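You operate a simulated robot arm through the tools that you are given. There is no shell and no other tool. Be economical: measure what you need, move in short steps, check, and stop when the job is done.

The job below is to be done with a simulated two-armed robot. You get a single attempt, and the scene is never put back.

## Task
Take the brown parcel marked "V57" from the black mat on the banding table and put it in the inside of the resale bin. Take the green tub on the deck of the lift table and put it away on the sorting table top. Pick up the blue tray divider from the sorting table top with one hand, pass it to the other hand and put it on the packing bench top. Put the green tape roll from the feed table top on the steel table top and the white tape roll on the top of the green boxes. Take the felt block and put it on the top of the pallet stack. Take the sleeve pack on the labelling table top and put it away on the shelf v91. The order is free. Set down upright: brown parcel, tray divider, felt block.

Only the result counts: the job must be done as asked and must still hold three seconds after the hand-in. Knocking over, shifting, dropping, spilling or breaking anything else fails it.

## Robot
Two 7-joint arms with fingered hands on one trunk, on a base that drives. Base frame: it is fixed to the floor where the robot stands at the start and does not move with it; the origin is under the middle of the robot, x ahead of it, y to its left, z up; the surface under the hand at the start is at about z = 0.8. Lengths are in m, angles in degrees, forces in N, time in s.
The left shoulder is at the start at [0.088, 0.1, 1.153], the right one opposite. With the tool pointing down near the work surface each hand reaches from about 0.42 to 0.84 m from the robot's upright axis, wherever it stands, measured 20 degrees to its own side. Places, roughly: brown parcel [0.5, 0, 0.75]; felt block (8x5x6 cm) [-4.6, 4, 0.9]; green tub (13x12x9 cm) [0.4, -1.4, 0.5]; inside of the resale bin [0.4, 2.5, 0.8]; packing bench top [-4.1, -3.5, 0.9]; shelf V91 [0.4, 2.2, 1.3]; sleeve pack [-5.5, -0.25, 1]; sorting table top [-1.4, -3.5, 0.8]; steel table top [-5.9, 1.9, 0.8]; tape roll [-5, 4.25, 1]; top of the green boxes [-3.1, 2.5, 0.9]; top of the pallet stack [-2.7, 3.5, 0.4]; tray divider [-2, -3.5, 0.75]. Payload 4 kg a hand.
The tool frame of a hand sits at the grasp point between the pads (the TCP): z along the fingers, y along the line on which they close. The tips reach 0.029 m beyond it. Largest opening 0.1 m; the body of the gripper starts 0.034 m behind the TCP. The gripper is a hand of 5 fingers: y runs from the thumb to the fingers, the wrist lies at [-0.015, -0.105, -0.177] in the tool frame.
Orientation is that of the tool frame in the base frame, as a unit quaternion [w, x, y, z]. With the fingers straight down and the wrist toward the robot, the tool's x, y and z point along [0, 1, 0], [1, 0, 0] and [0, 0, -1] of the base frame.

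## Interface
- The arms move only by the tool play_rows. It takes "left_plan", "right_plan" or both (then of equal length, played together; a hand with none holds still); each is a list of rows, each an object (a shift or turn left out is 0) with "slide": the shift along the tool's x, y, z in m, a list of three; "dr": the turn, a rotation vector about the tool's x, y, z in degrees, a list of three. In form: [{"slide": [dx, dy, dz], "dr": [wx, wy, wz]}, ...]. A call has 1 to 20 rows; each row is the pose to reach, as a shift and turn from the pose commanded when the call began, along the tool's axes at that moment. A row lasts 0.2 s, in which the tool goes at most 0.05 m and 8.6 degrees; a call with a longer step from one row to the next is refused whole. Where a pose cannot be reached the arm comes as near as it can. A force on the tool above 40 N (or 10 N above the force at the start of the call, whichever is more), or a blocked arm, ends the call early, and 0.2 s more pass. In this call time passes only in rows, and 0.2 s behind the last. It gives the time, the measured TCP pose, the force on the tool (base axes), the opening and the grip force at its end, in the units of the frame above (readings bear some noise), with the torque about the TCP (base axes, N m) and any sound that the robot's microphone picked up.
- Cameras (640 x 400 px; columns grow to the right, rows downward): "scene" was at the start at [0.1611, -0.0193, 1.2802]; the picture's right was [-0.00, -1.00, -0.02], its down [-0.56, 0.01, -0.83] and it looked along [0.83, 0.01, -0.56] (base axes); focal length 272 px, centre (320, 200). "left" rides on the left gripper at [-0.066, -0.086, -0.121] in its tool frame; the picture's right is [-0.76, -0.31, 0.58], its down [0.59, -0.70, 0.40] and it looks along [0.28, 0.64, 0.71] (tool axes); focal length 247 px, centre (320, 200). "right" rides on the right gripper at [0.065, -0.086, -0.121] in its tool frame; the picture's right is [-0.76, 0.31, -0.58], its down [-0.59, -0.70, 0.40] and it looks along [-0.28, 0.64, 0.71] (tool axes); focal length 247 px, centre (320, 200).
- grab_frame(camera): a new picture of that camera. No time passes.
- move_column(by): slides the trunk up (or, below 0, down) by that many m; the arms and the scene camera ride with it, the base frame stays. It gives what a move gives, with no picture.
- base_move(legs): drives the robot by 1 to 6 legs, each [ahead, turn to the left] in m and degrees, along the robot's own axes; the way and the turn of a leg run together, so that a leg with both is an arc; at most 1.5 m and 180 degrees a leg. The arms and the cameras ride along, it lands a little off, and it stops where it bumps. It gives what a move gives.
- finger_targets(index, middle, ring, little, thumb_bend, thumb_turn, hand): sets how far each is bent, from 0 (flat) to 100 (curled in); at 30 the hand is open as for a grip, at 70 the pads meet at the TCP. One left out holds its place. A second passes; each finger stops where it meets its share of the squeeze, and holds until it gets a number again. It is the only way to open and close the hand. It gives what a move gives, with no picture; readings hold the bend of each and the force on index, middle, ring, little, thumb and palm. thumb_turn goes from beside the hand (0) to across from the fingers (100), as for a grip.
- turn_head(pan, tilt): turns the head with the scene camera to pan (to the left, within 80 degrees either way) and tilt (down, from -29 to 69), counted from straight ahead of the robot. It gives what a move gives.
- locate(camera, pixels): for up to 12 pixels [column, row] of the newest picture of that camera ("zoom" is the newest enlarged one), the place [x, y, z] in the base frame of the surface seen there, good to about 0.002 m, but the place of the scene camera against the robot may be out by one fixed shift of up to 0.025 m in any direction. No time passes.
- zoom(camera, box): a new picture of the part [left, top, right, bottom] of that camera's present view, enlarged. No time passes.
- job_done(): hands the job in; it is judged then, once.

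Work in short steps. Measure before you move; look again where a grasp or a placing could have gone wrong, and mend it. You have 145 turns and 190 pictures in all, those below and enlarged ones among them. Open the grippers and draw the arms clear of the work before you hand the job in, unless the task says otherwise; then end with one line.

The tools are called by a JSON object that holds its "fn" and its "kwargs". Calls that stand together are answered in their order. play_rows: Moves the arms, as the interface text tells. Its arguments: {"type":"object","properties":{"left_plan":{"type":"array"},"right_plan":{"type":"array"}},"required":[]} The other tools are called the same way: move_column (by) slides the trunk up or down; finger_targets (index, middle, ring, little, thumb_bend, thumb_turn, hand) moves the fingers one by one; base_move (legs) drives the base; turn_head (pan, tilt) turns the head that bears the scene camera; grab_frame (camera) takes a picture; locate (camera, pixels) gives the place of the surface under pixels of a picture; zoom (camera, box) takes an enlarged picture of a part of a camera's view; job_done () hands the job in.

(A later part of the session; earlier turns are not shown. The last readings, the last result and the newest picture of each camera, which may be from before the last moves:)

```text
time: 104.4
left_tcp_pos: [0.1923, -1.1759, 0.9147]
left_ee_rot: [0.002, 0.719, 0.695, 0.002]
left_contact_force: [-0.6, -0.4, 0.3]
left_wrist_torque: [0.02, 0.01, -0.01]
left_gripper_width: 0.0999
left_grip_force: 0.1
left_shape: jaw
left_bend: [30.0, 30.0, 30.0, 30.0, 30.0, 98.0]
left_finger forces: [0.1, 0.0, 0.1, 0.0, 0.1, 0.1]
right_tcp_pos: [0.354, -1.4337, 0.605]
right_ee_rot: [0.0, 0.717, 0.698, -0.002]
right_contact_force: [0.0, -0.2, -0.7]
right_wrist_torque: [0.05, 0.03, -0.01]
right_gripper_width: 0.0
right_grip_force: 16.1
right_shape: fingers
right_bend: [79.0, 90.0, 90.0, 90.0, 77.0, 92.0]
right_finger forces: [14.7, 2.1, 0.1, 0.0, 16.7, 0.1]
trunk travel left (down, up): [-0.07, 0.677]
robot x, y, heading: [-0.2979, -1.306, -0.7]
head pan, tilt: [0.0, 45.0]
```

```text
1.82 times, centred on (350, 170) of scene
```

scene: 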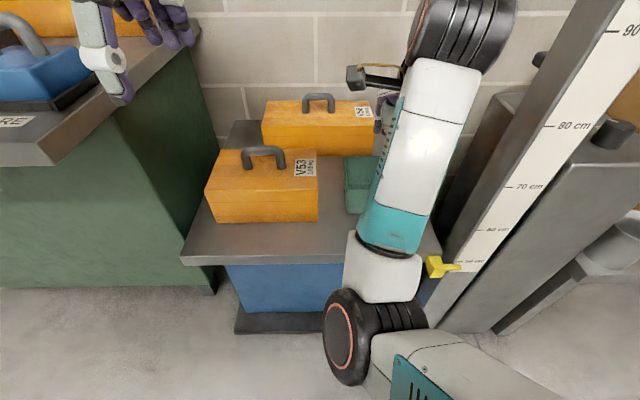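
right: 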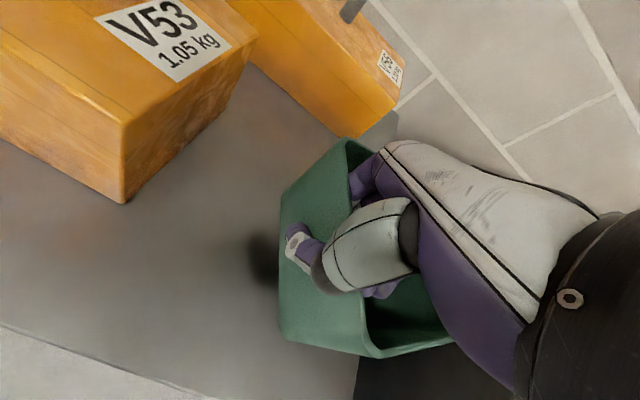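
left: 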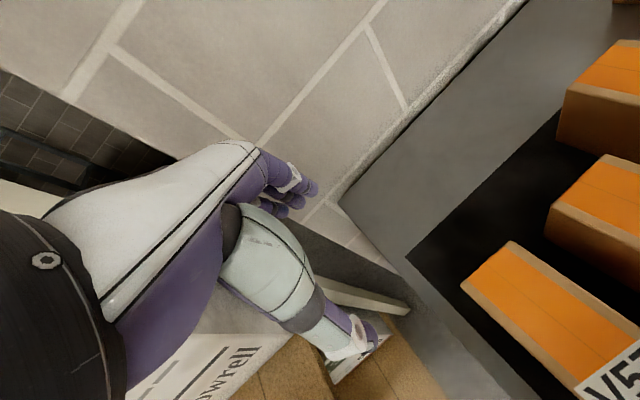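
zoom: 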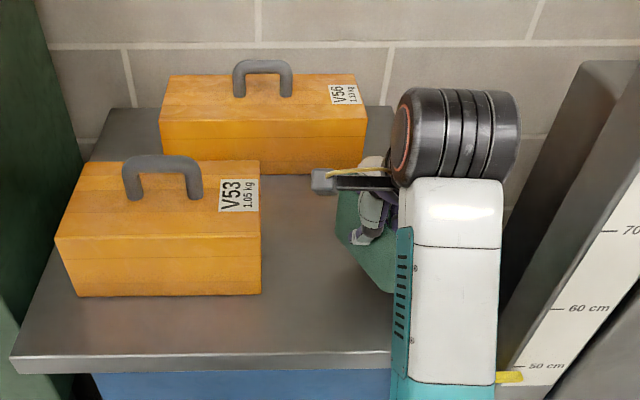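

The tub is lifted and held. I raise the hand and the trunk, back off and drive toward the sorting table.

{"fn": "play_rows", "kwargs": {"right_plan": [{"slide": [0, 0, -0.04]}, {"slide": [0, 0, -0.08]}, {"slide": [0, 0, -0.12]}]}}

{"fn": "move_column", "kwargs": {"by": 0.25}}

{"fn": "base_move", "kwargs": {"legs": [[-0.4, 0], [0, -110], [0.8, 0]]}}

{"fn": "turn_head", "kwargs": {"pan": 0, "tilt": 20}}

{"fn": "grab_frame", "kwargs": {"camera": "scene"}}

{"fn": "grab_frame", "kwargs": {"camera": "right"}}

```text
time: 105.2
left_tcp_pos: [0.1914, -1.1766, 0.9131]
left_ee_rot: [0.003, 0.719, 0.695, 0.002]
left_contact_force: [0.4, 0.3, 0.4]
left_wrist_torque: [0.03, -0.02, 0.03]
left_gripper_width: 0.1
left_grip_force: 0.1
left_shape: jaw
left_bend: [30.0, 30.0, 30.0, 30.0, 30.0, 98.0]
left_finger forces: [0.0, 0.0, 0.0, 0.0, 0.1, 0.0]
right_tcp_pos: [0.3573, -1.4318, 0.7251]
right_ee_rot: [-0.001, 0.717, 0.697, -0.001]
right_contact_force: [0.2, 0.7, -1.9]
right_wrist_torque: [0.04, 0.04, 0.02]
right_gripper_width: 0.0
right_grip_force: 16.9
right_shape: fingers
right_bend: [79.0, 90.0, 90.0, 90.0, 77.0, 92.0]
right_finger forces: [14.9, 2.0, 0.0, 0.1, 16.9, 0.1]
trunk travel left (down, up): [-0.07, 0.677]
robot x, y, heading: [-0.2954, -1.3093, -0.6]
head pan, tilt: [0.0, 45.0]
```

```text
time: 107.8
left_tcp_pos: [0.1929, -1.1764, 1.1633]
left_ee_rot: [0.002, 0.719, 0.695, 0.002]
left_contact_force: [0.3, 0.5, -0.3]
left_wrist_torque: [0.03, -0.02, 0.01]
left_gripper_width: 0.0998
left_grip_force: 0.1
left_shape: jaw
left_bend: [30.0, 30.0, 30.0, 30.0, 30.0, 98.0]
left_finger forces: [0.1, 0.1, 0.0, 0.0, 0.0, 0.0]
right_tcp_pos: [0.3557, -1.4336, 0.9738]
right_ee_rot: [-0.001, 0.716, 0.698, -0.001]
right_contact_force: [0.0, -0.3, -1.7]
right_wrist_torque: [0.03, 0.03, 0.0]
right_gripper_width: 0.0003
right_grip_force: 17.0
right_shape: fingers
right_bend: [79.0, 90.0, 90.0, 90.0, 77.0, 92.0]
right_finger forces: [15.0, 2.0, 0.0, 0.0, 17.0, 0.1]
trunk travel left (down, up): [-0.32, 0.427]
robot x, y, heading: [-0.2942, -1.306, -0.7]
head pan, tilt: [0.0, 45.0]
```

```text
time: 118.9
left_tcp_pos: [-1.0115, -2.5595, 1.1642]
left_ee_rot: [0.002, 0.983, -0.183, 0.0]
left_contact_force: [0.6, -0.2, 0.1]
left_wrist_torque: [0.02, 0.02, -0.01]
left_gripper_width: 0.1002
left_grip_force: 0.2
left_shape: jaw
left_bend: [30.0, 30.0, 30.0, 30.0, 30.0, 98.0]
left_finger forces: [0.0, 0.1, 0.1, 0.0, 0.0, 0.1]
right_tcp_pos: [-1.3083, -2.6285, 0.9738]
right_ee_rot: [-0.002, 0.984, -0.18, 0.0]
right_contact_force: [-0.1, 0.2, -1.2]
right_wrist_torque: [0.03, -0.07, 0.01]
right_gripper_width: 0.0
right_grip_force: 16.0
right_shape: fingers
right_bend: [79.0, 90.0, 90.0, 90.0, 78.0, 92.0]
right_finger forces: [14.5, 1.7, 0.0, 0.0, 16.0, 0.1]
trunk travel left (down, up): [-0.32, 0.427]
robot x, y, heading: [-0.9727, -2.0556, -110.0]
head pan, tilt: [0.0, 45.0]
```

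```text
time: 119.8
left_tcp_pos: [-1.011, -2.5604, 1.1649]
left_ee_rot: [0.002, 0.983, -0.182, 0.0]
left_contact_force: [-0.1, -0.3, -0.4]
left_wrist_torque: [-0.03, 0.02, 0.02]
left_gripper_width: 0.1002
left_grip_force: 0.1
left_shape: jaw
left_bend: [30.0, 30.0, 30.0, 30.0, 30.0, 98.0]
left_finger forces: [0.1, 0.1, 0.1, 0.1, 0.0, 0.1]
right_tcp_pos: [-1.3087, -2.6273, 0.9741]
right_ee_rot: [-0.002, 0.984, -0.18, -0.001]
right_contact_force: [-0.4, 0.3, -0.9]
right_wrist_torque: [0.0, -0.08, 0.03]
right_gripper_width: 0.0
right_grip_force: 16.0
right_shape: fingers
right_bend: [79.0, 90.0, 90.0, 90.0, 78.0, 92.0]
right_finger forces: [14.5, 1.8, 0.1, 0.0, 16.1, 0.1]
trunk travel left (down, up): [-0.32, 0.427]
robot x, y, heading: [-0.9711, -2.0569, -109.9]
head pan, tilt: [0.0, 20.0]
```

```text
145 pictures are left
```

scene: 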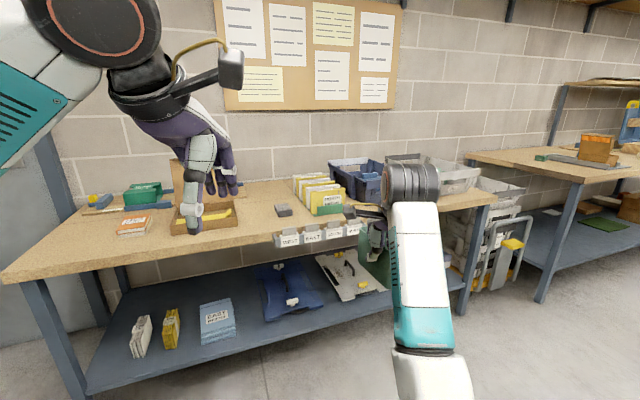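

```text
144 pictures are left
```

right: 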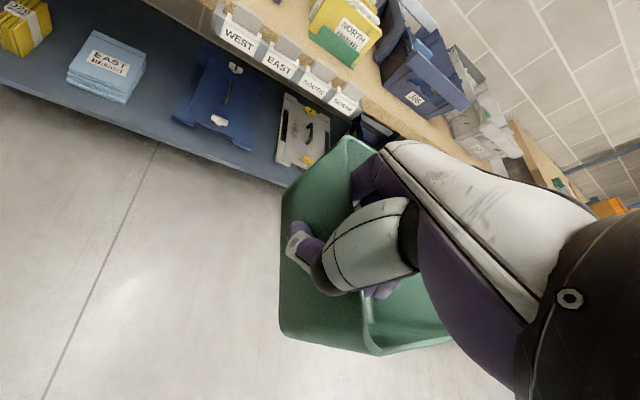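

The sorting table is ahead; its left front part around (110,245) and (250,225) looks free. I measure the table and look closer at its right part for the blue divider.

{"fn": "locate", "kwargs": {"camera": "scene", "pixels": [[20, 265], [100, 250], [180, 250], [250, 230], [270, 200], [130, 225], [330, 215], [470, 205], [345, 180], [360, 160], [283, 210], [200, 225]]}}

{"fn": "zoom", "kwargs": {"camera": "scene", "box": [260, 130, 500, 280]}}

```text
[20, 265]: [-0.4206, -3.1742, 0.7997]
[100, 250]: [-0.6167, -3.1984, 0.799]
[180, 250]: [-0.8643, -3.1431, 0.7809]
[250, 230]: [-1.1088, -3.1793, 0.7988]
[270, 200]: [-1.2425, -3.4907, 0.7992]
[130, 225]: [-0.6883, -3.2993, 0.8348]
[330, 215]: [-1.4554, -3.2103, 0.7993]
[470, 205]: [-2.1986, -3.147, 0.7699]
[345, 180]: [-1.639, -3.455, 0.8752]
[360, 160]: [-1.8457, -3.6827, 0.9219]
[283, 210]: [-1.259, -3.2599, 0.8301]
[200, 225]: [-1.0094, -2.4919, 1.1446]
```

```text
2.67 times, centred on (380, 205) of scene
```

zoom: 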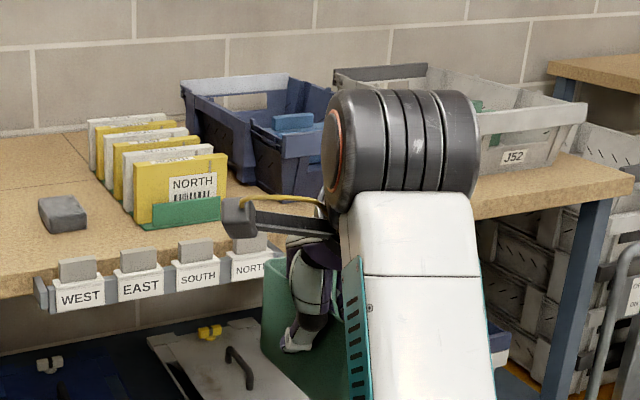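

Table top is z 0.80 with its front edge at y≈-3.12. I turn to face it and go closer, then look with both hand and head cameras.

{"fn": "base_move", "kwargs": {"legs": [[0, 20], [0.35, 0]]}}

{"fn": "turn_head", "kwargs": {"pan": -5, "tilt": 35}}

{"fn": "grab_frame", "kwargs": {"camera": "scene"}}

{"fn": "grab_frame", "kwargs": {"camera": "left"}}

```text
time: 123.2
left_tcp_pos: [-0.838, -2.8912, 1.1624]
left_ee_rot: [0.002, 1.0, -0.011, 0.0]
left_contact_force: [0.1, -0.5, 0.4]
left_wrist_torque: [0.01, -0.02, 0.0]
left_gripper_width: 0.0999
left_grip_force: 0.1
left_shape: jaw
left_bend: [30.0, 30.0, 30.0, 30.0, 30.0, 98.0]
left_finger forces: [0.0, 0.0, 0.0, 0.0, 0.0, 0.0]
right_tcp_pos: [-1.092, -3.0577, 0.974]
right_ee_rot: [-0.002, 1.0, -0.006, -0.001]
right_contact_force: [0.2, 0.0, -0.8]
right_wrist_torque: [0.03, 0.0, -0.03]
right_gripper_width: 0.0001
right_grip_force: 17.1
right_shape: fingers
right_bend: [79.0, 90.0, 90.0, 90.0, 78.0, 92.0]
right_finger forces: [14.5, 1.8, 0.0, 0.1, 16.0, 0.0]
trunk travel left (down, up): [-0.32, 0.427]
robot x, y, heading: [-0.9755, -2.4059, -89.7]
head pan, tilt: [0.0, 20.0]
```

```text
time: 124.0
left_tcp_pos: [-0.8373, -2.8905, 1.163]
left_ee_rot: [0.003, 1.0, -0.01, 0.0]
left_contact_force: [-0.2, -0.8, -0.2]
left_wrist_torque: [-0.01, 0.03, 0.0]
left_gripper_width: 0.1
left_grip_force: 0.0
left_shape: jaw
left_bend: [30.0, 30.0, 30.0, 30.0, 30.0, 98.0]
left_finger forces: [0.1, 0.0, 0.1, 0.0, 0.0, 0.0]
right_tcp_pos: [-1.0927, -3.0562, 0.975]
right_ee_rot: [-0.001, 1.0, -0.006, -0.001]
right_contact_force: [-0.5, 0.9, -1.4]
right_wrist_torque: [0.03, -0.04, -0.03]
right_gripper_width: 0.0
right_grip_force: 16.3
right_shape: fingers
right_bend: [79.0, 90.0, 90.0, 90.0, 78.0, 92.0]
right_finger forces: [14.5, 1.6, 0.1, 0.1, 16.1, 0.1]
trunk travel left (down, up): [-0.32, 0.427]
robot x, y, heading: [-0.9743, -2.4035, -90.0]
head pan, tilt: [-5.0, 35.0]
```

```text
142 pictures are left
```

scene: 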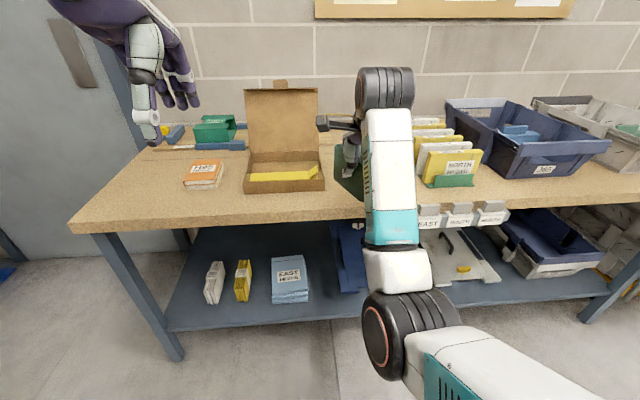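

```text
141 pictures are left
```

left: 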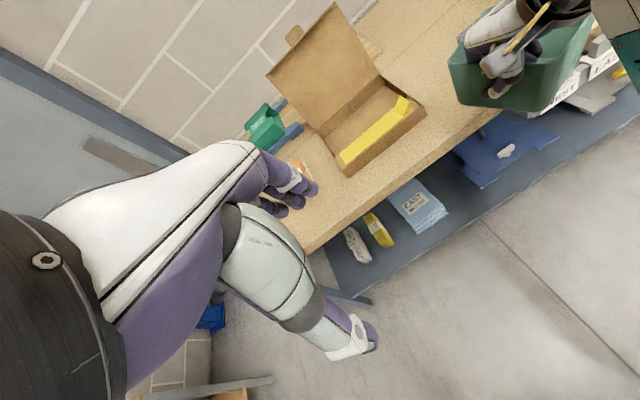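

The open area between the cardboard box and the files is where the tub could go. I measure the box's right side and the free top there.

{"fn": "locate", "kwargs": {"camera": "left", "pixels": [[424, 116], [350, 175], [440, 90], [470, 120], [450, 40], [400, 160], [420, 10]]}}

{"fn": "locate", "kwargs": {"camera": "scene", "pixels": [[323, 190], [335, 200], [345, 205], [433, 182], [130, 205], [195, 200], [345, 215], [188, 187]]}}

```text
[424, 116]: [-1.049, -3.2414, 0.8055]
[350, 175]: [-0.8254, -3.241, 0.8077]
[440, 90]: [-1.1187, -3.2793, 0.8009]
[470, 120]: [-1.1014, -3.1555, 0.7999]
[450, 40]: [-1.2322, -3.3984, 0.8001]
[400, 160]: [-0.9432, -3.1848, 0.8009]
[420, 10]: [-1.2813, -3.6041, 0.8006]
```

```text
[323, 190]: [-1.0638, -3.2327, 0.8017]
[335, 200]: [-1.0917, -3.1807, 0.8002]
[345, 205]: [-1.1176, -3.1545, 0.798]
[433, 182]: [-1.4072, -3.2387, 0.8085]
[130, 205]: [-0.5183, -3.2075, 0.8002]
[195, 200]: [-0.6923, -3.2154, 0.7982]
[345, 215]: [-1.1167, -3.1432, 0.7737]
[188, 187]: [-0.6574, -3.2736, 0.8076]
```

I use the right wrist camera to measure how the tub sits in the hand.

{"fn": "grab_frame", "kwargs": {"camera": "right"}}

{"fn": "locate", "kwargs": {"camera": "right", "pixels": [[343, 140], [283, 192], [283, 330], [370, 352], [440, 342], [290, 215], [330, 320], [405, 330]]}}

{"fn": "locate", "kwargs": {"camera": "left", "pixels": [[452, 62], [465, 100], [540, 110], [585, 60], [590, 25], [500, 104]]}}

```text
140 pictures are left
```

right: 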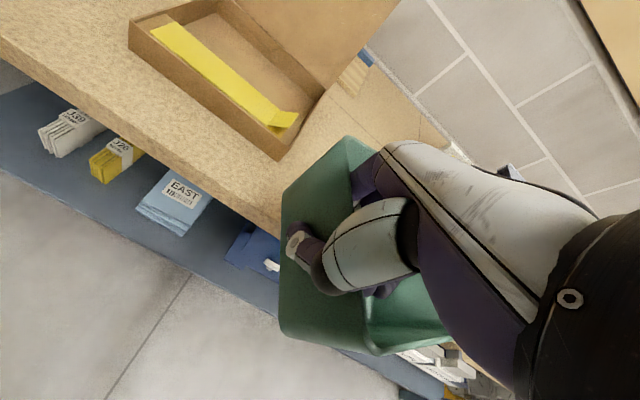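

```text
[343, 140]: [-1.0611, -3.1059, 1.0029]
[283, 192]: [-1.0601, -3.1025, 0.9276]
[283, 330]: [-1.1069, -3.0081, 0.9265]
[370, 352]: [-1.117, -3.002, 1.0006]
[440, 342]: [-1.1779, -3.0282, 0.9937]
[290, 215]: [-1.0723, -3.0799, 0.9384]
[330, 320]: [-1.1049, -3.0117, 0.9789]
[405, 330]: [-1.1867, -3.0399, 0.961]
```

```text
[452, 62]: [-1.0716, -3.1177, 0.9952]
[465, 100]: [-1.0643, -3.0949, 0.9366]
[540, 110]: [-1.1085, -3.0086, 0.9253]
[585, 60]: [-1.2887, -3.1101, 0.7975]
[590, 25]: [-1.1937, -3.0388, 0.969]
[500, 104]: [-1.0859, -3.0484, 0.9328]
```

The tub hangs level with its centre at about (-1.14,-3.08) and bottom z≈0.918. I aim its centre at (-1.19,-3.43), behind the dark block and right of the box, so I drive 0.3 m ahead.

{"fn": "base_move", "kwargs": {"legs": [[0.3, 0]]}}

{"fn": "play_rows", "kwargs": {"right_plan": [{"slide": [-0.02, 0.02, 0]}, {"slide": [-0.04, 0.04, 0]}, {"slide": [-0.05, 0.05, 0]}]}}

{"fn": "grab_frame", "kwargs": {"camera": "scene"}}

{"fn": "grab_frame", "kwargs": {"camera": "right"}}

{"fn": "grab_frame", "kwargs": {"camera": "left"}}

```text
time: 126.0
left_tcp_pos: [-0.8381, -3.1905, 1.1627]
left_ee_rot: [0.002, 1.0, -0.01, 0.0]
left_contact_force: [-0.5, 0.7, 0.0]
left_wrist_torque: [-0.02, 0.02, -0.03]
left_gripper_width: 0.1
left_grip_force: 0.2
left_shape: jaw
left_bend: [30.0, 30.0, 30.0, 30.0, 30.0, 98.0]
left_finger forces: [0.0, 0.0, 0.0, 0.0, 0.1, 0.0]
right_tcp_pos: [-1.092, -3.3572, 0.9738]
right_ee_rot: [-0.002, 1.0, -0.006, -0.001]
right_contact_force: [0.4, 0.0, -2.2]
right_wrist_torque: [0.01, -0.06, -0.02]
right_gripper_width: 0.0001
right_grip_force: 16.3
right_shape: fingers
right_bend: [79.0, 90.0, 90.0, 90.0, 78.0, 92.0]
right_finger forces: [14.5, 1.7, 0.0, 0.0, 16.2, 0.0]
trunk travel left (down, up): [-0.32, 0.427]
robot x, y, heading: [-0.9761, -2.7069, -89.8]
head pan, tilt: [-5.0, 35.0]
```

```text
time: 126.8
left_tcp_pos: [-0.8371, -3.1906, 1.1636]
left_ee_rot: [0.002, 1.0, -0.01, 0.0]
left_contact_force: [0.1, 0.9, 0.4]
left_wrist_torque: [0.0, 0.0, 0.04]
left_gripper_width: 0.1
left_grip_force: 0.1
left_shape: jaw
left_bend: [30.0, 30.0, 30.0, 30.0, 30.0, 98.0]
left_finger forces: [0.1, 0.0, 0.0, 0.0, 0.1, 0.0]
right_tcp_pos: [-1.1436, -3.4051, 0.9748]
right_ee_rot: [-0.001, 1.0, -0.006, -0.001]
right_contact_force: [-0.1, -0.8, -1.2]
right_wrist_torque: [0.02, -0.07, -0.01]
right_gripper_width: 0.0
right_grip_force: 16.5
right_shape: fingers
right_bend: [79.0, 90.0, 90.0, 90.0, 78.0, 92.0]
right_finger forces: [14.7, 1.7, 0.0, 0.0, 16.3, 0.0]
trunk travel left (down, up): [-0.32, 0.427]
robot x, y, heading: [-0.9742, -2.7039, -89.8]
head pan, tilt: [-5.0, 35.0]
```

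```text
139 pictures are left
```

scene: 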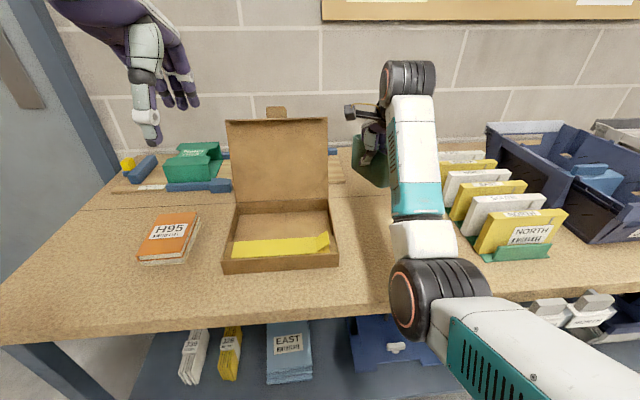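

```text
138 pictures are left
```

right: 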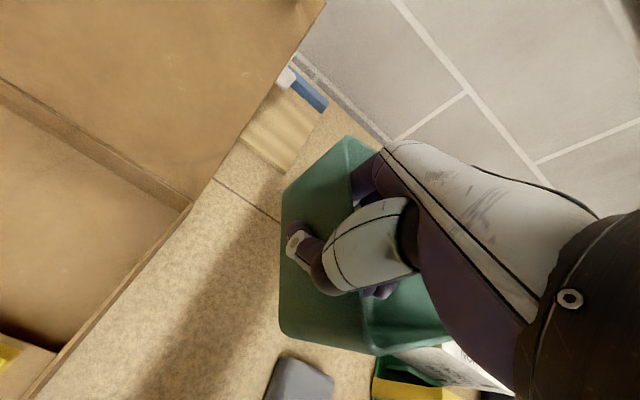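

```text
137 pictures are left
```

left: 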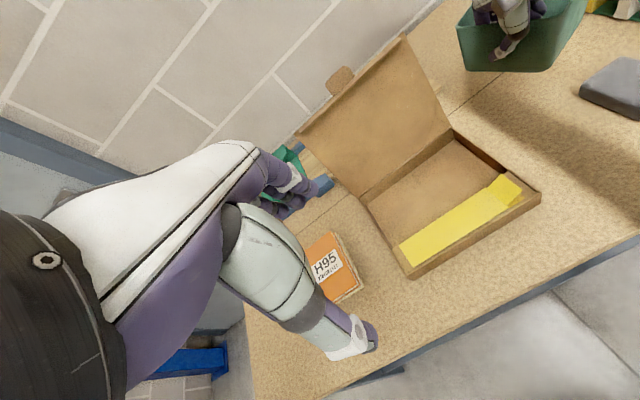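

I measure the dark block and the file rack relative to where the tub will land.

{"fn": "locate", "kwargs": {"camera": "right", "pixels": [[278, 357], [332, 382], [265, 398], [375, 380], [395, 358], [190, 205], [290, 170], [250, 215]]}}

{"fn": "locate", "kwargs": {"camera": "left", "pixels": [[582, 95], [610, 62], [638, 118], [480, 68], [590, 10], [455, 30]]}}

```text
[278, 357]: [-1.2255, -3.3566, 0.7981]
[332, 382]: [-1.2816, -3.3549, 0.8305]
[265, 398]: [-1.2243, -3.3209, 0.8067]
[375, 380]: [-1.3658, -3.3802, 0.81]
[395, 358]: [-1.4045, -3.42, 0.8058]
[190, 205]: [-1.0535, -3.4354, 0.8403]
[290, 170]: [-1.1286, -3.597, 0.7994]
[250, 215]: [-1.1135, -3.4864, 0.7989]
```

```text
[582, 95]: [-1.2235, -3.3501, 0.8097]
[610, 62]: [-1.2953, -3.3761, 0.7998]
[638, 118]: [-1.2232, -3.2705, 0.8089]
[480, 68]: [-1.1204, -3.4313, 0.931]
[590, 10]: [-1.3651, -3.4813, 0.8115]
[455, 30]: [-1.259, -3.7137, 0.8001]
```

Clearances are fine with 2 cm more toward the wall. I lower the tub to just above the table.

{"fn": "play_rows", "kwargs": {"right_plan": [{"slide": [0.005, 0.02, 0.0]}, {"slide": [0.005, 0.02, 0.04]}, {"slide": [0.005, 0.02, 0.08]}, {"slide": [0.005, 0.02, 0.105]}, {"slide": [0.005, 0.02, 0.112]}]}}

{"fn": "grab_frame", "kwargs": {"camera": "left"}}

```text
time: 128.0
left_tcp_pos: [-0.8371, -3.1888, 1.1641]
left_ee_rot: [0.002, 1.0, -0.011, 0.0]
left_contact_force: [0.2, 0.0, 0.3]
left_wrist_torque: [-0.01, 0.0, 0.0]
left_gripper_width: 0.0998
left_grip_force: 0.1
left_shape: jaw
left_bend: [30.0, 30.0, 30.0, 30.0, 30.0, 98.0]
left_finger forces: [0.0, 0.0, 0.1, 0.0, 0.0, 0.0]
right_tcp_pos: [-1.1372, -3.4253, 0.8625]
right_ee_rot: [0.0, 1.0, -0.007, -0.001]
right_contact_force: [0.3, 0.0, -0.4]
right_wrist_torque: [-0.01, 0.04, 0.01]
right_gripper_width: 0.0002
right_grip_force: 16.0
right_shape: fingers
right_bend: [79.0, 90.0, 90.0, 90.0, 78.0, 92.0]
right_finger forces: [15.5, 0.8, 0.0, 0.1, 16.7, 0.0]
trunk travel left (down, up): [-0.32, 0.427]
robot x, y, heading: [-0.9738, -2.7083, -89.8]
head pan, tilt: [-5.0, 35.0]
```

```text
136 pictures are left
```

left: 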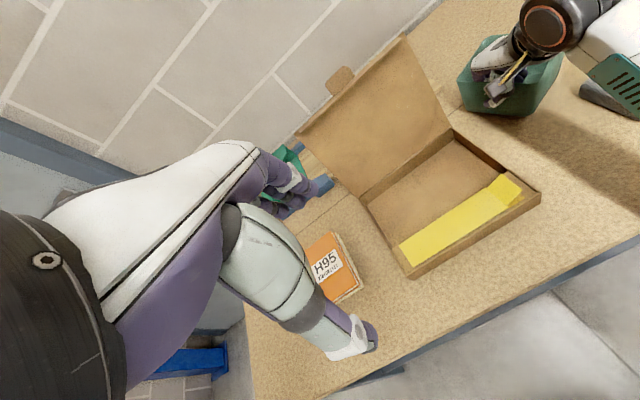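

The tub is about to touch. I lower 3 mm more and open only partly, then rise.

{"fn": "play_rows", "kwargs": {"right_plan": [{"slide": [0, 0, 0.004]}]}}

{"fn": "finger_targets", "kwargs": {"hand": "right", "index": 68, "middle": 80, "ring": 85, "little": 85, "thumb_bend": 50}}

{"fn": "grab_frame", "kwargs": {"camera": "right"}}

```text
time: 128.4
left_tcp_pos: [-0.8368, -3.1917, 1.1647]
left_ee_rot: [0.003, 1.0, -0.01, 0.0]
left_contact_force: [0.0, -0.2, -0.8]
left_wrist_torque: [0.03, -0.01, 0.04]
left_gripper_width: 0.0999
left_grip_force: 0.1
left_shape: jaw
left_bend: [30.0, 30.0, 30.0, 30.0, 30.0, 98.0]
left_finger forces: [0.1, 0.0, 0.0, 0.0, 0.0, 0.0]
right_tcp_pos: [-1.1374, -3.4254, 0.8593]
right_ee_rot: [0.0, 1.0, -0.007, -0.001]
right_contact_force: [0.8, 0.2, 0.2]
right_wrist_torque: [-0.07, 0.09, -0.06]
right_gripper_width: 0.0
right_grip_force: 17.1
right_shape: fingers
right_bend: [79.0, 90.0, 90.0, 90.0, 78.0, 92.0]
right_finger forces: [16.5, 0.0, 0.0, 0.0, 17.1, 0.0]
trunk travel left (down, up): [-0.32, 0.427]
robot x, y, heading: [-0.9743, -2.7042, -90.1]
head pan, tilt: [-5.0, 35.0]
```

```text
time: 129.4
left_tcp_pos: [-0.8368, -3.1894, 1.1643]
left_ee_rot: [0.002, 1.0, -0.011, 0.0]
left_contact_force: [-0.1, -0.3, -0.4]
left_wrist_torque: [-0.03, 0.02, 0.0]
left_gripper_width: 0.1001
left_grip_force: 0.1
left_shape: jaw
left_bend: [30.0, 30.0, 30.0, 30.0, 30.0, 98.0]
left_finger forces: [0.0, 0.0, 0.1, 0.0, 0.1, 0.1]
right_tcp_pos: [-1.1376, -3.4248, 0.8579]
right_ee_rot: [-0.002, 1.0, -0.007, -0.002]
right_contact_force: [0.1, -0.4, -1.1]
right_wrist_torque: [-0.03, 0.03, 0.01]
right_gripper_width: 0.0284
right_grip_force: 0.4
right_shape: fingers
right_bend: [68.0, 80.0, 85.0, 85.0, 50.0, 97.0]
right_finger forces: [0.1, 0.0, 0.0, 0.1, 0.0, 0.0]
trunk travel left (down, up): [-0.32, 0.427]
robot x, y, heading: [-0.9739, -2.7026, -89.9]
head pan, tilt: [-5.0, 35.0]
```

```text
135 pictures are left
```

right: 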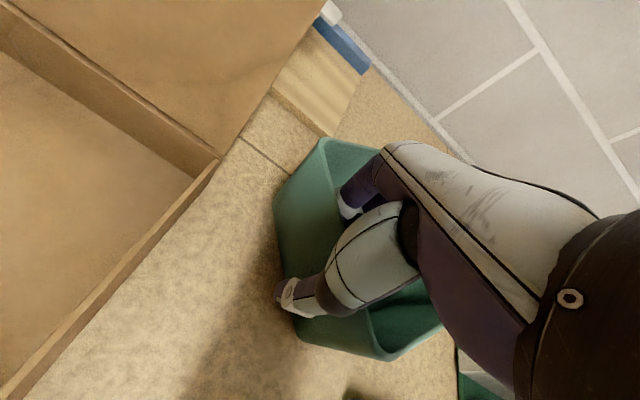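

The tub stands free. I raise the hand straight up and check.

{"fn": "play_rows", "kwargs": {"right_plan": [{"slide": [0, 0, -0.03]}, {"slide": [0, 0, -0.07]}, {"slide": [0, 0, -0.11]}, {"slide": [0, 0, -0.15]}, {"slide": [0, 0, -0.2]}]}}

{"fn": "finger_targets", "kwargs": {"hand": "right", "index": 30, "middle": 30, "ring": 30, "little": 30, "thumb_bend": 30}}

{"fn": "turn_head", "kwargs": {"pan": -45, "tilt": 35}}

{"fn": "grab_frame", "kwargs": {"camera": "right"}}

{"fn": "grab_frame", "kwargs": {"camera": "scene"}}

```text
time: 130.6
left_tcp_pos: [-0.8369, -3.1897, 1.164]
left_ee_rot: [0.002, 1.0, -0.01, 0.0]
left_contact_force: [0.3, 0.5, -0.4]
left_wrist_torque: [-0.01, -0.01, -0.01]
left_gripper_width: 0.0998
left_grip_force: 0.0
left_shape: jaw
left_bend: [30.0, 30.0, 30.0, 30.0, 30.0, 98.0]
left_finger forces: [0.0, 0.0, 0.1, 0.0, 0.1, 0.0]
right_tcp_pos: [-1.1383, -3.424, 1.0583]
right_ee_rot: [-0.001, 1.0, -0.007, -0.001]
right_contact_force: [0.2, 1.3, 0.0]
right_wrist_torque: [-0.02, 0.03, -0.01]
right_gripper_width: 0.0285
right_grip_force: 0.0
right_shape: fingers
right_bend: [68.0, 80.0, 85.0, 85.0, 50.0, 97.0]
right_finger forces: [0.0, 0.1, 0.0, 0.0, 0.0, 0.0]
trunk travel left (down, up): [-0.32, 0.427]
robot x, y, heading: [-0.9749, -2.703, -90.1]
head pan, tilt: [-5.0, 35.0]
```

```text
time: 131.6
left_tcp_pos: [-0.8375, -3.1898, 1.1646]
left_ee_rot: [0.003, 1.0, -0.011, -0.001]
left_contact_force: [-0.2, 0.2, 0.6]
left_wrist_torque: [-0.01, -0.02, -0.02]
left_gripper_width: 0.1
left_grip_force: 0.0
left_shape: jaw
left_bend: [30.0, 30.0, 30.0, 30.0, 30.0, 98.0]
left_finger forces: [0.1, 0.1, 0.0, 0.0, 0.0, 0.0]
right_tcp_pos: [-1.1382, -3.4248, 1.0585]
right_ee_rot: [-0.002, 1.0, -0.006, -0.001]
right_contact_force: [0.7, -0.4, 0.7]
right_wrist_torque: [-0.02, -0.01, 0.01]
right_gripper_width: 0.0984
right_grip_force: 0.0
right_shape: fingers
right_bend: [30.0, 30.0, 30.0, 30.0, 30.0, 97.0]
right_finger forces: [0.1, 0.1, 0.1, 0.1, 0.0, 0.0]
trunk travel left (down, up): [-0.32, 0.427]
robot x, y, heading: [-0.9739, -2.7043, -89.9]
head pan, tilt: [-5.0, 35.0]
```

```text
time: 132.7
left_tcp_pos: [-0.837, -3.1905, 1.1651]
left_ee_rot: [0.002, 1.0, -0.01, -0.001]
left_contact_force: [0.8, 0.6, -0.4]
left_wrist_torque: [-0.03, 0.0, 0.04]
left_gripper_width: 0.1
left_grip_force: 0.1
left_shape: jaw
left_bend: [30.0, 30.0, 30.0, 30.0, 30.0, 98.0]
left_finger forces: [0.0, 0.0, 0.0, 0.0, 0.0, 0.0]
right_tcp_pos: [-1.1384, -3.4253, 1.0587]
right_ee_rot: [-0.002, 1.0, -0.006, -0.001]
right_contact_force: [-0.4, -1.3, -0.9]
right_wrist_torque: [0.0, 0.01, 0.02]
right_gripper_width: 0.0984
right_grip_force: 0.0
right_shape: fingers
right_bend: [30.0, 30.0, 30.0, 30.0, 30.0, 97.0]
right_finger forces: [0.1, 0.1, 0.0, 0.1, 0.0, 0.0]
trunk travel left (down, up): [-0.32, 0.427]
robot x, y, heading: [-0.97, -2.7027, -89.8]
head pan, tilt: [-45.0, 35.0]
```

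```text
134 pictures are left
```

right: 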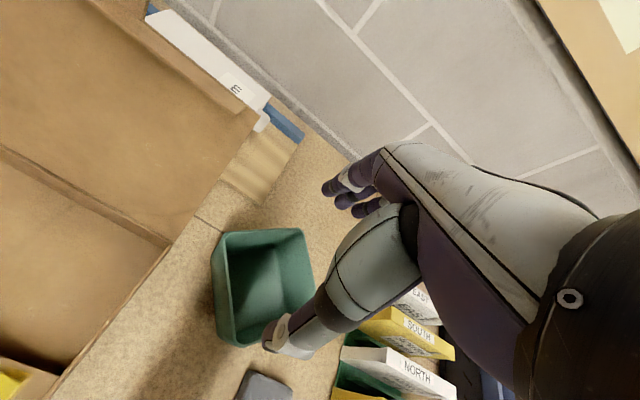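

```text
133 pictures are left
```

scene: 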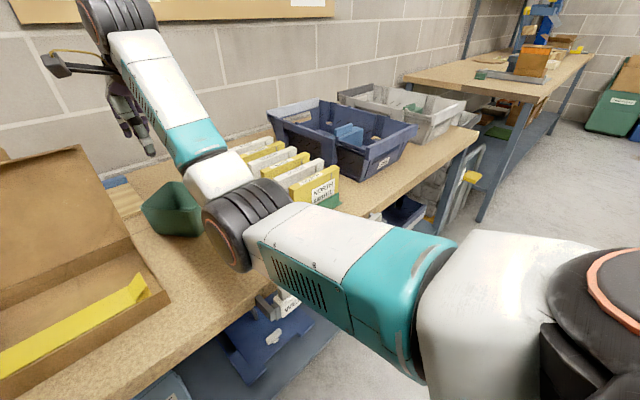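

The tub stands on the sorting table. Now the divider: I back off and move along the table to face the trays at x≈-1.9.

{"fn": "base_move", "kwargs": {"legs": [[-0.45, 0], [0, -90], [0.9, 0], [0, 90]]}}

{"fn": "turn_head", "kwargs": {"pan": -5, "tilt": 32}}

{"fn": "grab_frame", "kwargs": {"camera": "scene"}}

```text
time: 147.6
left_tcp_pos: [-1.7351, -2.7381, 1.1641]
left_ee_rot: [0.002, 1.0, -0.006, 0.0]
left_contact_force: [1.0, -0.2, -0.7]
left_wrist_torque: [0.03, -0.03, 0.01]
left_gripper_width: 0.1002
left_grip_force: 0.2
left_shape: jaw
left_bend: [30.0, 30.0, 30.0, 30.0, 30.0, 98.0]
left_finger forces: [0.0, 0.0, 0.0, 0.0, 0.0, 0.0]
right_tcp_pos: [-2.0325, -2.9754, 1.0582]
right_ee_rot: [-0.002, 1.0, -0.001, 0.0]
right_contact_force: [0.4, -0.2, 0.6]
right_wrist_torque: [-0.01, -0.01, 0.02]
right_gripper_width: 0.0985
right_grip_force: 0.0
right_shape: fingers
right_bend: [30.0, 30.0, 30.0, 30.0, 30.0, 98.0]
right_finger forces: [0.0, 0.0, 0.0, 0.1, 0.1, 0.0]
trunk travel left (down, up): [-0.32, 0.427]
robot x, y, heading: [-1.8777, -2.2547, -89.6]
head pan, tilt: [-45.0, 35.0]
```

```text
time: 148.7
left_tcp_pos: [-1.7355, -2.739, 1.1644]
left_ee_rot: [0.003, 1.0, -0.006, 0.0]
left_contact_force: [-0.2, 0.5, 0.7]
left_wrist_torque: [-0.02, -0.01, 0.03]
left_gripper_width: 0.1
left_grip_force: 0.1
left_shape: jaw
left_bend: [30.0, 30.0, 30.0, 30.0, 30.0, 98.0]
left_finger forces: [0.0, 0.1, 0.0, 0.0, 0.1, 0.1]
right_tcp_pos: [-2.0348, -2.9765, 1.0584]
right_ee_rot: [-0.002, 1.0, -0.002, 0.0]
right_contact_force: [0.1, 0.8, 0.1]
right_wrist_torque: [0.0, -0.03, 0.01]
right_gripper_width: 0.0986
right_grip_force: 0.2
right_shape: fingers
right_bend: [30.0, 30.0, 30.0, 30.0, 30.0, 98.0]
right_finger forces: [0.0, 0.1, 0.0, 0.0, 0.1, 0.0]
trunk travel left (down, up): [-0.32, 0.427]
robot x, y, heading: [-1.8784, -2.2592, -89.2]
head pan, tilt: [-5.0, 32.0]
```

```text
132 pictures are left
```

scene: 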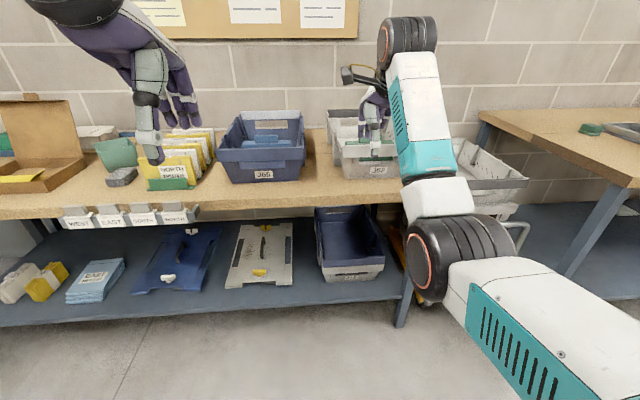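

I zoom on the blue tray J35 and its lighter blue insert at (265,140).

{"fn": "zoom", "kwargs": {"camera": "scene", "box": [200, 90, 420, 200]}}

{"fn": "grab_frame", "kwargs": {"camera": "left"}}

{"fn": "grab_frame", "kwargs": {"camera": "right"}}

```text
2.91 times, centred on (310, 145) of scene
```

zoom: 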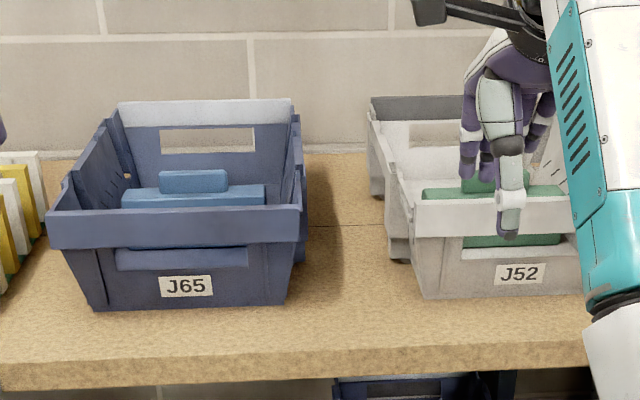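

```text
130 pictures are left
```

left: 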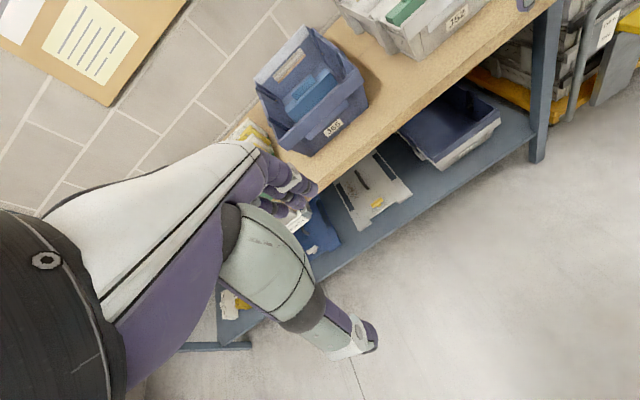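

```text
129 pictures are left
```

right: 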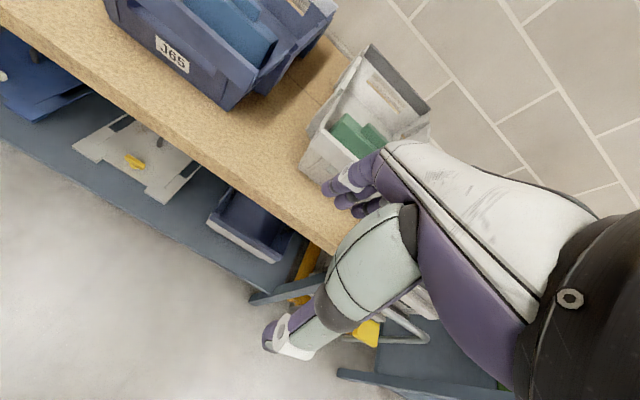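

The blue divider stands in tray J65 with a tab on top. I measure the tab, body and tray.

{"fn": "locate", "kwargs": {"camera": "zoom", "pixels": [[165, 180], [222, 178], [193, 173], [193, 188], [130, 200], [260, 195], [175, 220], [190, 265], [130, 110], [80, 240], [270, 240], [285, 110]]}}

{"fn": "zoom", "kwargs": {"camera": "left", "box": [240, 20, 380, 160]}}

```text
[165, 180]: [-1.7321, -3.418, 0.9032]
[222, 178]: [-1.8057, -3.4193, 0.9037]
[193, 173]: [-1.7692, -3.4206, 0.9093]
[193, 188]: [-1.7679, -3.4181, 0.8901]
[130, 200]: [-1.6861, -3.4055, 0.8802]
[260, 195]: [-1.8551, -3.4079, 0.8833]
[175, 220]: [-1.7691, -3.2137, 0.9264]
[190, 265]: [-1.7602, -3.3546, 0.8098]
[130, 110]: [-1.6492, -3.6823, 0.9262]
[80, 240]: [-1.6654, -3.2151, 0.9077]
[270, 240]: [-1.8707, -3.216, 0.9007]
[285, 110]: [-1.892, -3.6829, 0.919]
```

```text
2.86 times, centred on (310, 90) of left
```

zoom: 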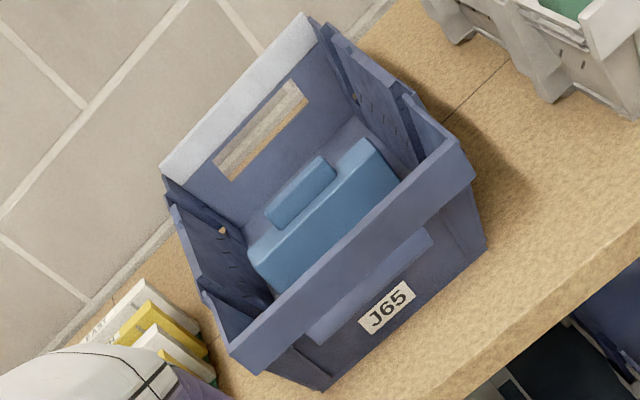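

I measure thicknesses from the left camera's enlarged view.

{"fn": "locate", "kwargs": {"camera": "zoom", "pixels": [[290, 205], [310, 165], [300, 190], [325, 195], [300, 260], [250, 245], [365, 145], [330, 180], [290, 225], [350, 210], [270, 215], [345, 265]]}}

```text
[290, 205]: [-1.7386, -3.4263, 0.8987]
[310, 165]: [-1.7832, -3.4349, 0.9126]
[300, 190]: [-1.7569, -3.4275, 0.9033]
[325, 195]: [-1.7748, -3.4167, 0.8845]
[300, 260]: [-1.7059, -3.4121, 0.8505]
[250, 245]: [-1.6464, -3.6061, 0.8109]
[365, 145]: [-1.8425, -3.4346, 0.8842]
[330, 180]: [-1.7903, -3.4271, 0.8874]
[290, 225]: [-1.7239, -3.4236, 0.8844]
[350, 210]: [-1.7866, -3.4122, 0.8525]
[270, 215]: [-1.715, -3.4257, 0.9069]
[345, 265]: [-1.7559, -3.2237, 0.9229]
```

The divider (body 18 cm × ~2.5 cm thick, top z 0.885, tab top 0.912) sits at y≈-3.424, x centre -1.77. I'll grip it left of centre with the left hand; first raise the right hand and drive 0.48 m ahead.

{"fn": "play_rows", "kwargs": {"right_plan": [{"slide": [-0.02, -0.04, -0.03]}, {"slide": [-0.04, -0.08, -0.06]}, {"slide": [-0.05, -0.1, -0.1]}]}}

{"fn": "base_move", "kwargs": {"legs": [[0.48, 0]]}}

{"fn": "play_rows", "kwargs": {"left_plan": [{"slide": [0, 0.04, 0.02]}, {"slide": [0, 0.08, 0.04]}, {"slide": [0, 0.12, 0.06]}, {"slide": [0, 0.16, 0.09]}, {"slide": [0, 0.19, 0.13]}]}}

{"fn": "grab_frame", "kwargs": {"camera": "left"}}

{"fn": "grab_frame", "kwargs": {"camera": "scene"}}

```text
refused: row 1 steps farther than a row can; nothing moved
```

```text
time: 151.5
left_tcp_pos: [-1.7279, -3.2204, 1.1639]
left_ee_rot: [0.002, 1.0, -0.004, 0.0]
left_contact_force: [0.1, 0.6, 0.1]
left_wrist_torque: [0.02, 0.01, 0.0]
left_gripper_width: 0.1002
left_grip_force: 0.0
left_shape: jaw
left_bend: [30.0, 30.0, 30.0, 30.0, 30.0, 98.0]
left_finger forces: [0.0, 0.1, 0.0, 0.0, 0.0, 0.0]
right_tcp_pos: [-2.0265, -3.4575, 1.0577]
right_ee_rot: [-0.003, 1.0, 0.0, -0.002]
right_contact_force: [-0.3, 0.2, -0.7]
right_wrist_torque: [0.02, 0.02, 0.02]
right_gripper_width: 0.0985
right_grip_force: 0.0
right_shape: fingers
right_bend: [30.0, 30.0, 30.0, 30.0, 30.0, 98.0]
right_finger forces: [0.0, 0.0, 0.1, 0.0, 0.0, 0.0]
trunk travel left (down, up): [-0.32, 0.427]
robot x, y, heading: [-1.8711, -2.7313, -89.3]
head pan, tilt: [-5.0, 32.0]
```

```text
time: 152.7
left_tcp_pos: [-1.7303, -3.4101, 1.0339]
left_ee_rot: [0.003, 1.0, -0.004, 0.001]
left_contact_force: [0.0, -0.3, 0.5]
left_wrist_torque: [0.04, -0.02, -0.01]
left_gripper_width: 0.1002
left_grip_force: 0.0
left_shape: jaw
left_bend: [30.0, 30.0, 30.0, 30.0, 30.0, 98.0]
left_finger forces: [0.0, 0.0, 0.1, 0.0, 0.0, 0.1]
right_tcp_pos: [-2.0243, -3.4564, 1.058]
right_ee_rot: [-0.002, 1.0, -0.001, -0.001]
right_contact_force: [-0.3, -0.5, 0.3]
right_wrist_torque: [0.01, 0.02, -0.01]
right_gripper_width: 0.0985
right_grip_force: 0.0
right_shape: fingers
right_bend: [30.0, 30.0, 30.0, 30.0, 30.0, 98.0]
right_finger forces: [0.0, 0.0, 0.0, 0.0, 0.1, 0.0]
trunk travel left (down, up): [-0.32, 0.427]
robot x, y, heading: [-1.8721, -2.734, -89.3]
head pan, tilt: [-5.0, 32.0]
```

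```text
127 pictures are left
```

left: 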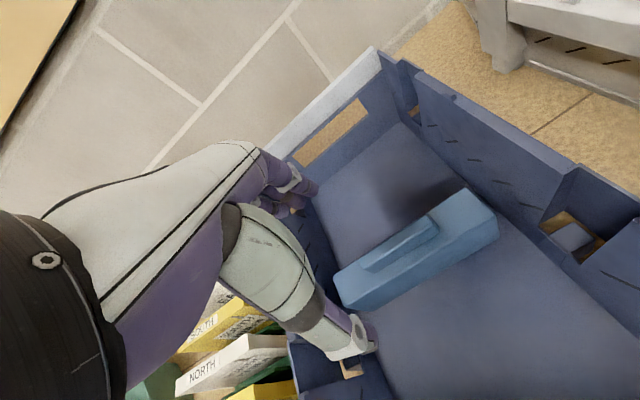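

```text
126 pictures are left
```

scene: 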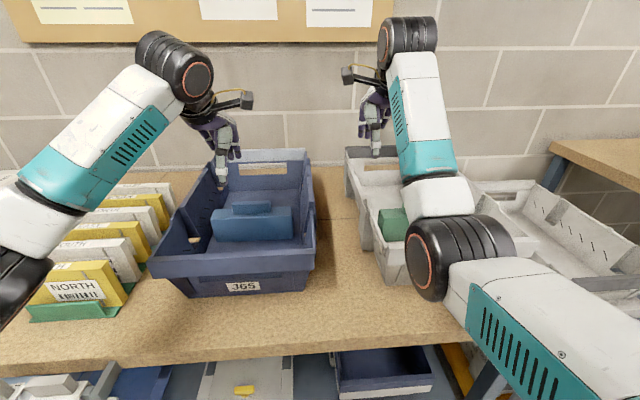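

I measure the divider exactly with the left wrist camera.

{"fn": "locate", "kwargs": {"camera": "left", "pixels": [[368, 264], [432, 222], [400, 235], [405, 248], [337, 275], [345, 300], [465, 192], [496, 215], [440, 235], [420, 275], [410, 300], [320, 240]]}}

{"fn": "zoom", "kwargs": {"camera": "left", "box": [310, 160, 530, 330]}}

```text
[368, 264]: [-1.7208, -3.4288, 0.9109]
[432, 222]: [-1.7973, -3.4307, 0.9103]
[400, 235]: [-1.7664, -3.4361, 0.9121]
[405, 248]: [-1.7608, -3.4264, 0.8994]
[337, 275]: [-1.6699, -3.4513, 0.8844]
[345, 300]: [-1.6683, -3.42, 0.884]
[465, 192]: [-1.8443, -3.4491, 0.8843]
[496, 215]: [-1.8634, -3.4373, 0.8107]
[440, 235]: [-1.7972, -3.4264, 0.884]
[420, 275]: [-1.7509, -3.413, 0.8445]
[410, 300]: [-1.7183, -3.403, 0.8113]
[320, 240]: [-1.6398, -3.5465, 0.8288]
```

```text
2.35 times, centred on (420, 245) of left
```

zoom: 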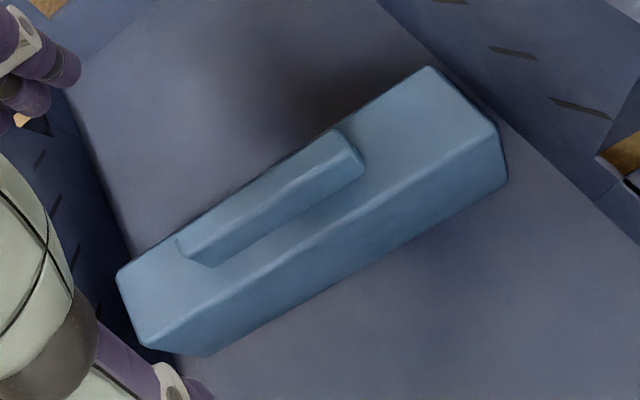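

The body is 4 cm thick (y -3.413…-3.453), 19 cm long, with a narrower tab on top. I lower the left hand astride it, 3.5 cm left of its centre, keeping the palm off the tab.

{"fn": "play_rows", "kwargs": {"left_plan": [{"slide": [0.004, 0.012, 0.03]}, {"slide": [0.007, 0.023, 0.07]}, {"slide": [0.007, 0.023, 0.11]}, {"slide": [0.007, 0.023, 0.14]}, {"slide": [0.007, 0.023, 0.154]}]}}

{"fn": "grab_frame", "kwargs": {"camera": "left"}}

```text
time: 153.9
left_tcp_pos: [-1.723, -3.4343, 0.88]
left_ee_rot: [0.003, 1.0, -0.004, 0.001]
left_contact_force: [-0.1, -0.2, 0.2]
left_wrist_torque: [0.01, -0.01, -0.01]
left_gripper_width: 0.1
left_grip_force: 0.1
left_shape: jaw
left_bend: [30.0, 30.0, 30.0, 30.0, 30.0, 98.0]
left_finger forces: [0.0, 0.1, 0.1, 0.1, 0.0, 0.1]
right_tcp_pos: [-2.0263, -3.4576, 1.0599]
right_ee_rot: [-0.001, 1.0, 0.0, 0.0]
right_contact_force: [-0.9, -0.5, -0.4]
right_wrist_torque: [0.02, -0.01, 0.03]
right_gripper_width: 0.0986
right_grip_force: 0.1
right_shape: fingers
right_bend: [30.0, 30.0, 30.0, 30.0, 30.0, 98.0]
right_finger forces: [0.1, 0.1, 0.0, 0.0, 0.0, 0.0]
trunk travel left (down, up): [-0.32, 0.427]
robot x, y, heading: [-1.8724, -2.7362, -89.0]
head pan, tilt: [-5.0, 32.0]
```

```text
124 pictures are left
```

left: 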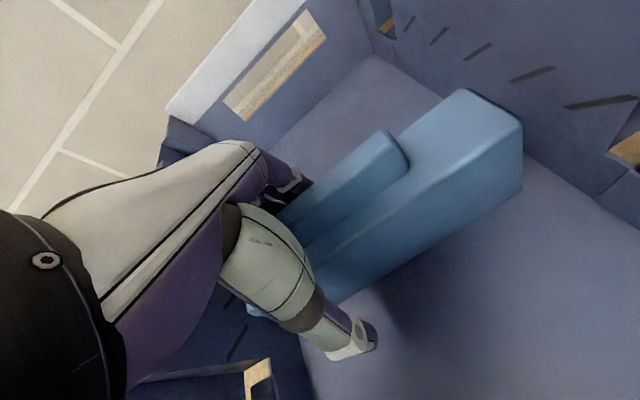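

The hand straddles the divider with no contact. I close the left hand and lift slowly.

{"fn": "finger_targets", "kwargs": {"hand": "left", "index": 70, "middle": 70, "ring": 70, "little": 70, "thumb_bend": 70}}

{"fn": "play_rows", "kwargs": {"left_plan": [{"slide": [0, 0, -0.02]}, {"slide": [0, 0, -0.05]}, {"slide": [0, 0, -0.1]}, {"slide": [0, 0, -0.15]}]}}

{"fn": "grab_frame", "kwargs": {"camera": "scene"}}

```text
time: 154.9
left_tcp_pos: [-1.7226, -3.4333, 0.8807]
left_ee_rot: [0.003, 1.0, -0.004, 0.0]
left_contact_force: [0.1, -0.9, 1.6]
left_wrist_torque: [0.02, 0.05, -0.01]
left_gripper_width: 0.0391
left_grip_force: 17.8
left_shape: fingers
left_bend: [61.0, 64.0, 65.0, 69.0, 57.0, 94.0]
left_finger forces: [8.6, 5.1, 2.8, 1.3, 17.5, 0.1]
right_tcp_pos: [-2.0264, -3.4568, 1.0576]
right_ee_rot: [-0.002, 1.0, 0.0, -0.001]
right_contact_force: [-0.2, 0.6, -0.1]
right_wrist_torque: [-0.01, -0.01, 0.0]
right_gripper_width: 0.0984
right_grip_force: 0.0
right_shape: fingers
right_bend: [30.0, 30.0, 30.0, 30.0, 30.0, 98.0]
right_finger forces: [0.0, 0.1, 0.0, 0.1, 0.0, 0.1]
trunk travel left (down, up): [-0.32, 0.427]
robot x, y, heading: [-1.8698, -2.737, -89.1]
head pan, tilt: [-5.0, 32.0]
```

```text
time: 155.9
left_tcp_pos: [-1.7243, -3.4302, 1.0302]
left_ee_rot: [0.002, 1.0, -0.004, 0.002]
left_contact_force: [0.5, 0.4, -0.5]
left_wrist_torque: [0.01, -0.05, -0.02]
left_gripper_width: 0.039
left_grip_force: 17.4
left_shape: fingers
left_bend: [61.0, 64.0, 65.0, 69.0, 57.0, 94.0]
left_finger forces: [8.5, 4.9, 2.9, 1.2, 17.4, 0.0]
right_tcp_pos: [-2.0265, -3.4565, 1.0586]
right_ee_rot: [-0.002, 1.0, 0.0, -0.001]
right_contact_force: [-1.0, -0.1, -0.2]
right_wrist_torque: [-0.01, 0.01, -0.01]
right_gripper_width: 0.0985
right_grip_force: 0.0
right_shape: fingers
right_bend: [30.0, 30.0, 30.0, 30.0, 30.0, 98.0]
right_finger forces: [0.1, 0.1, 0.0, 0.1, 0.0, 0.1]
trunk travel left (down, up): [-0.32, 0.427]
robot x, y, heading: [-1.8678, -2.7346, -89.0]
head pan, tilt: [-5.0, 32.0]
```

```text
123 pictures are left
```

scene: 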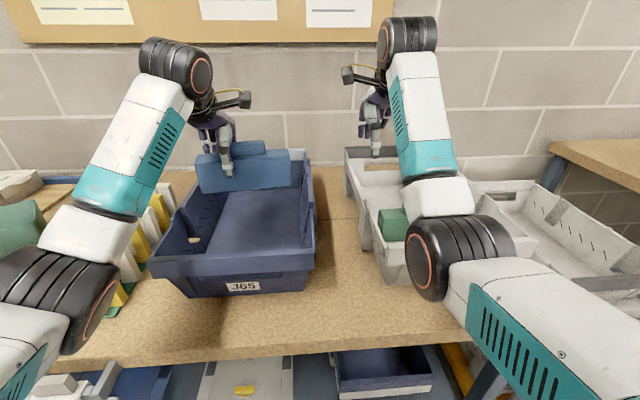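

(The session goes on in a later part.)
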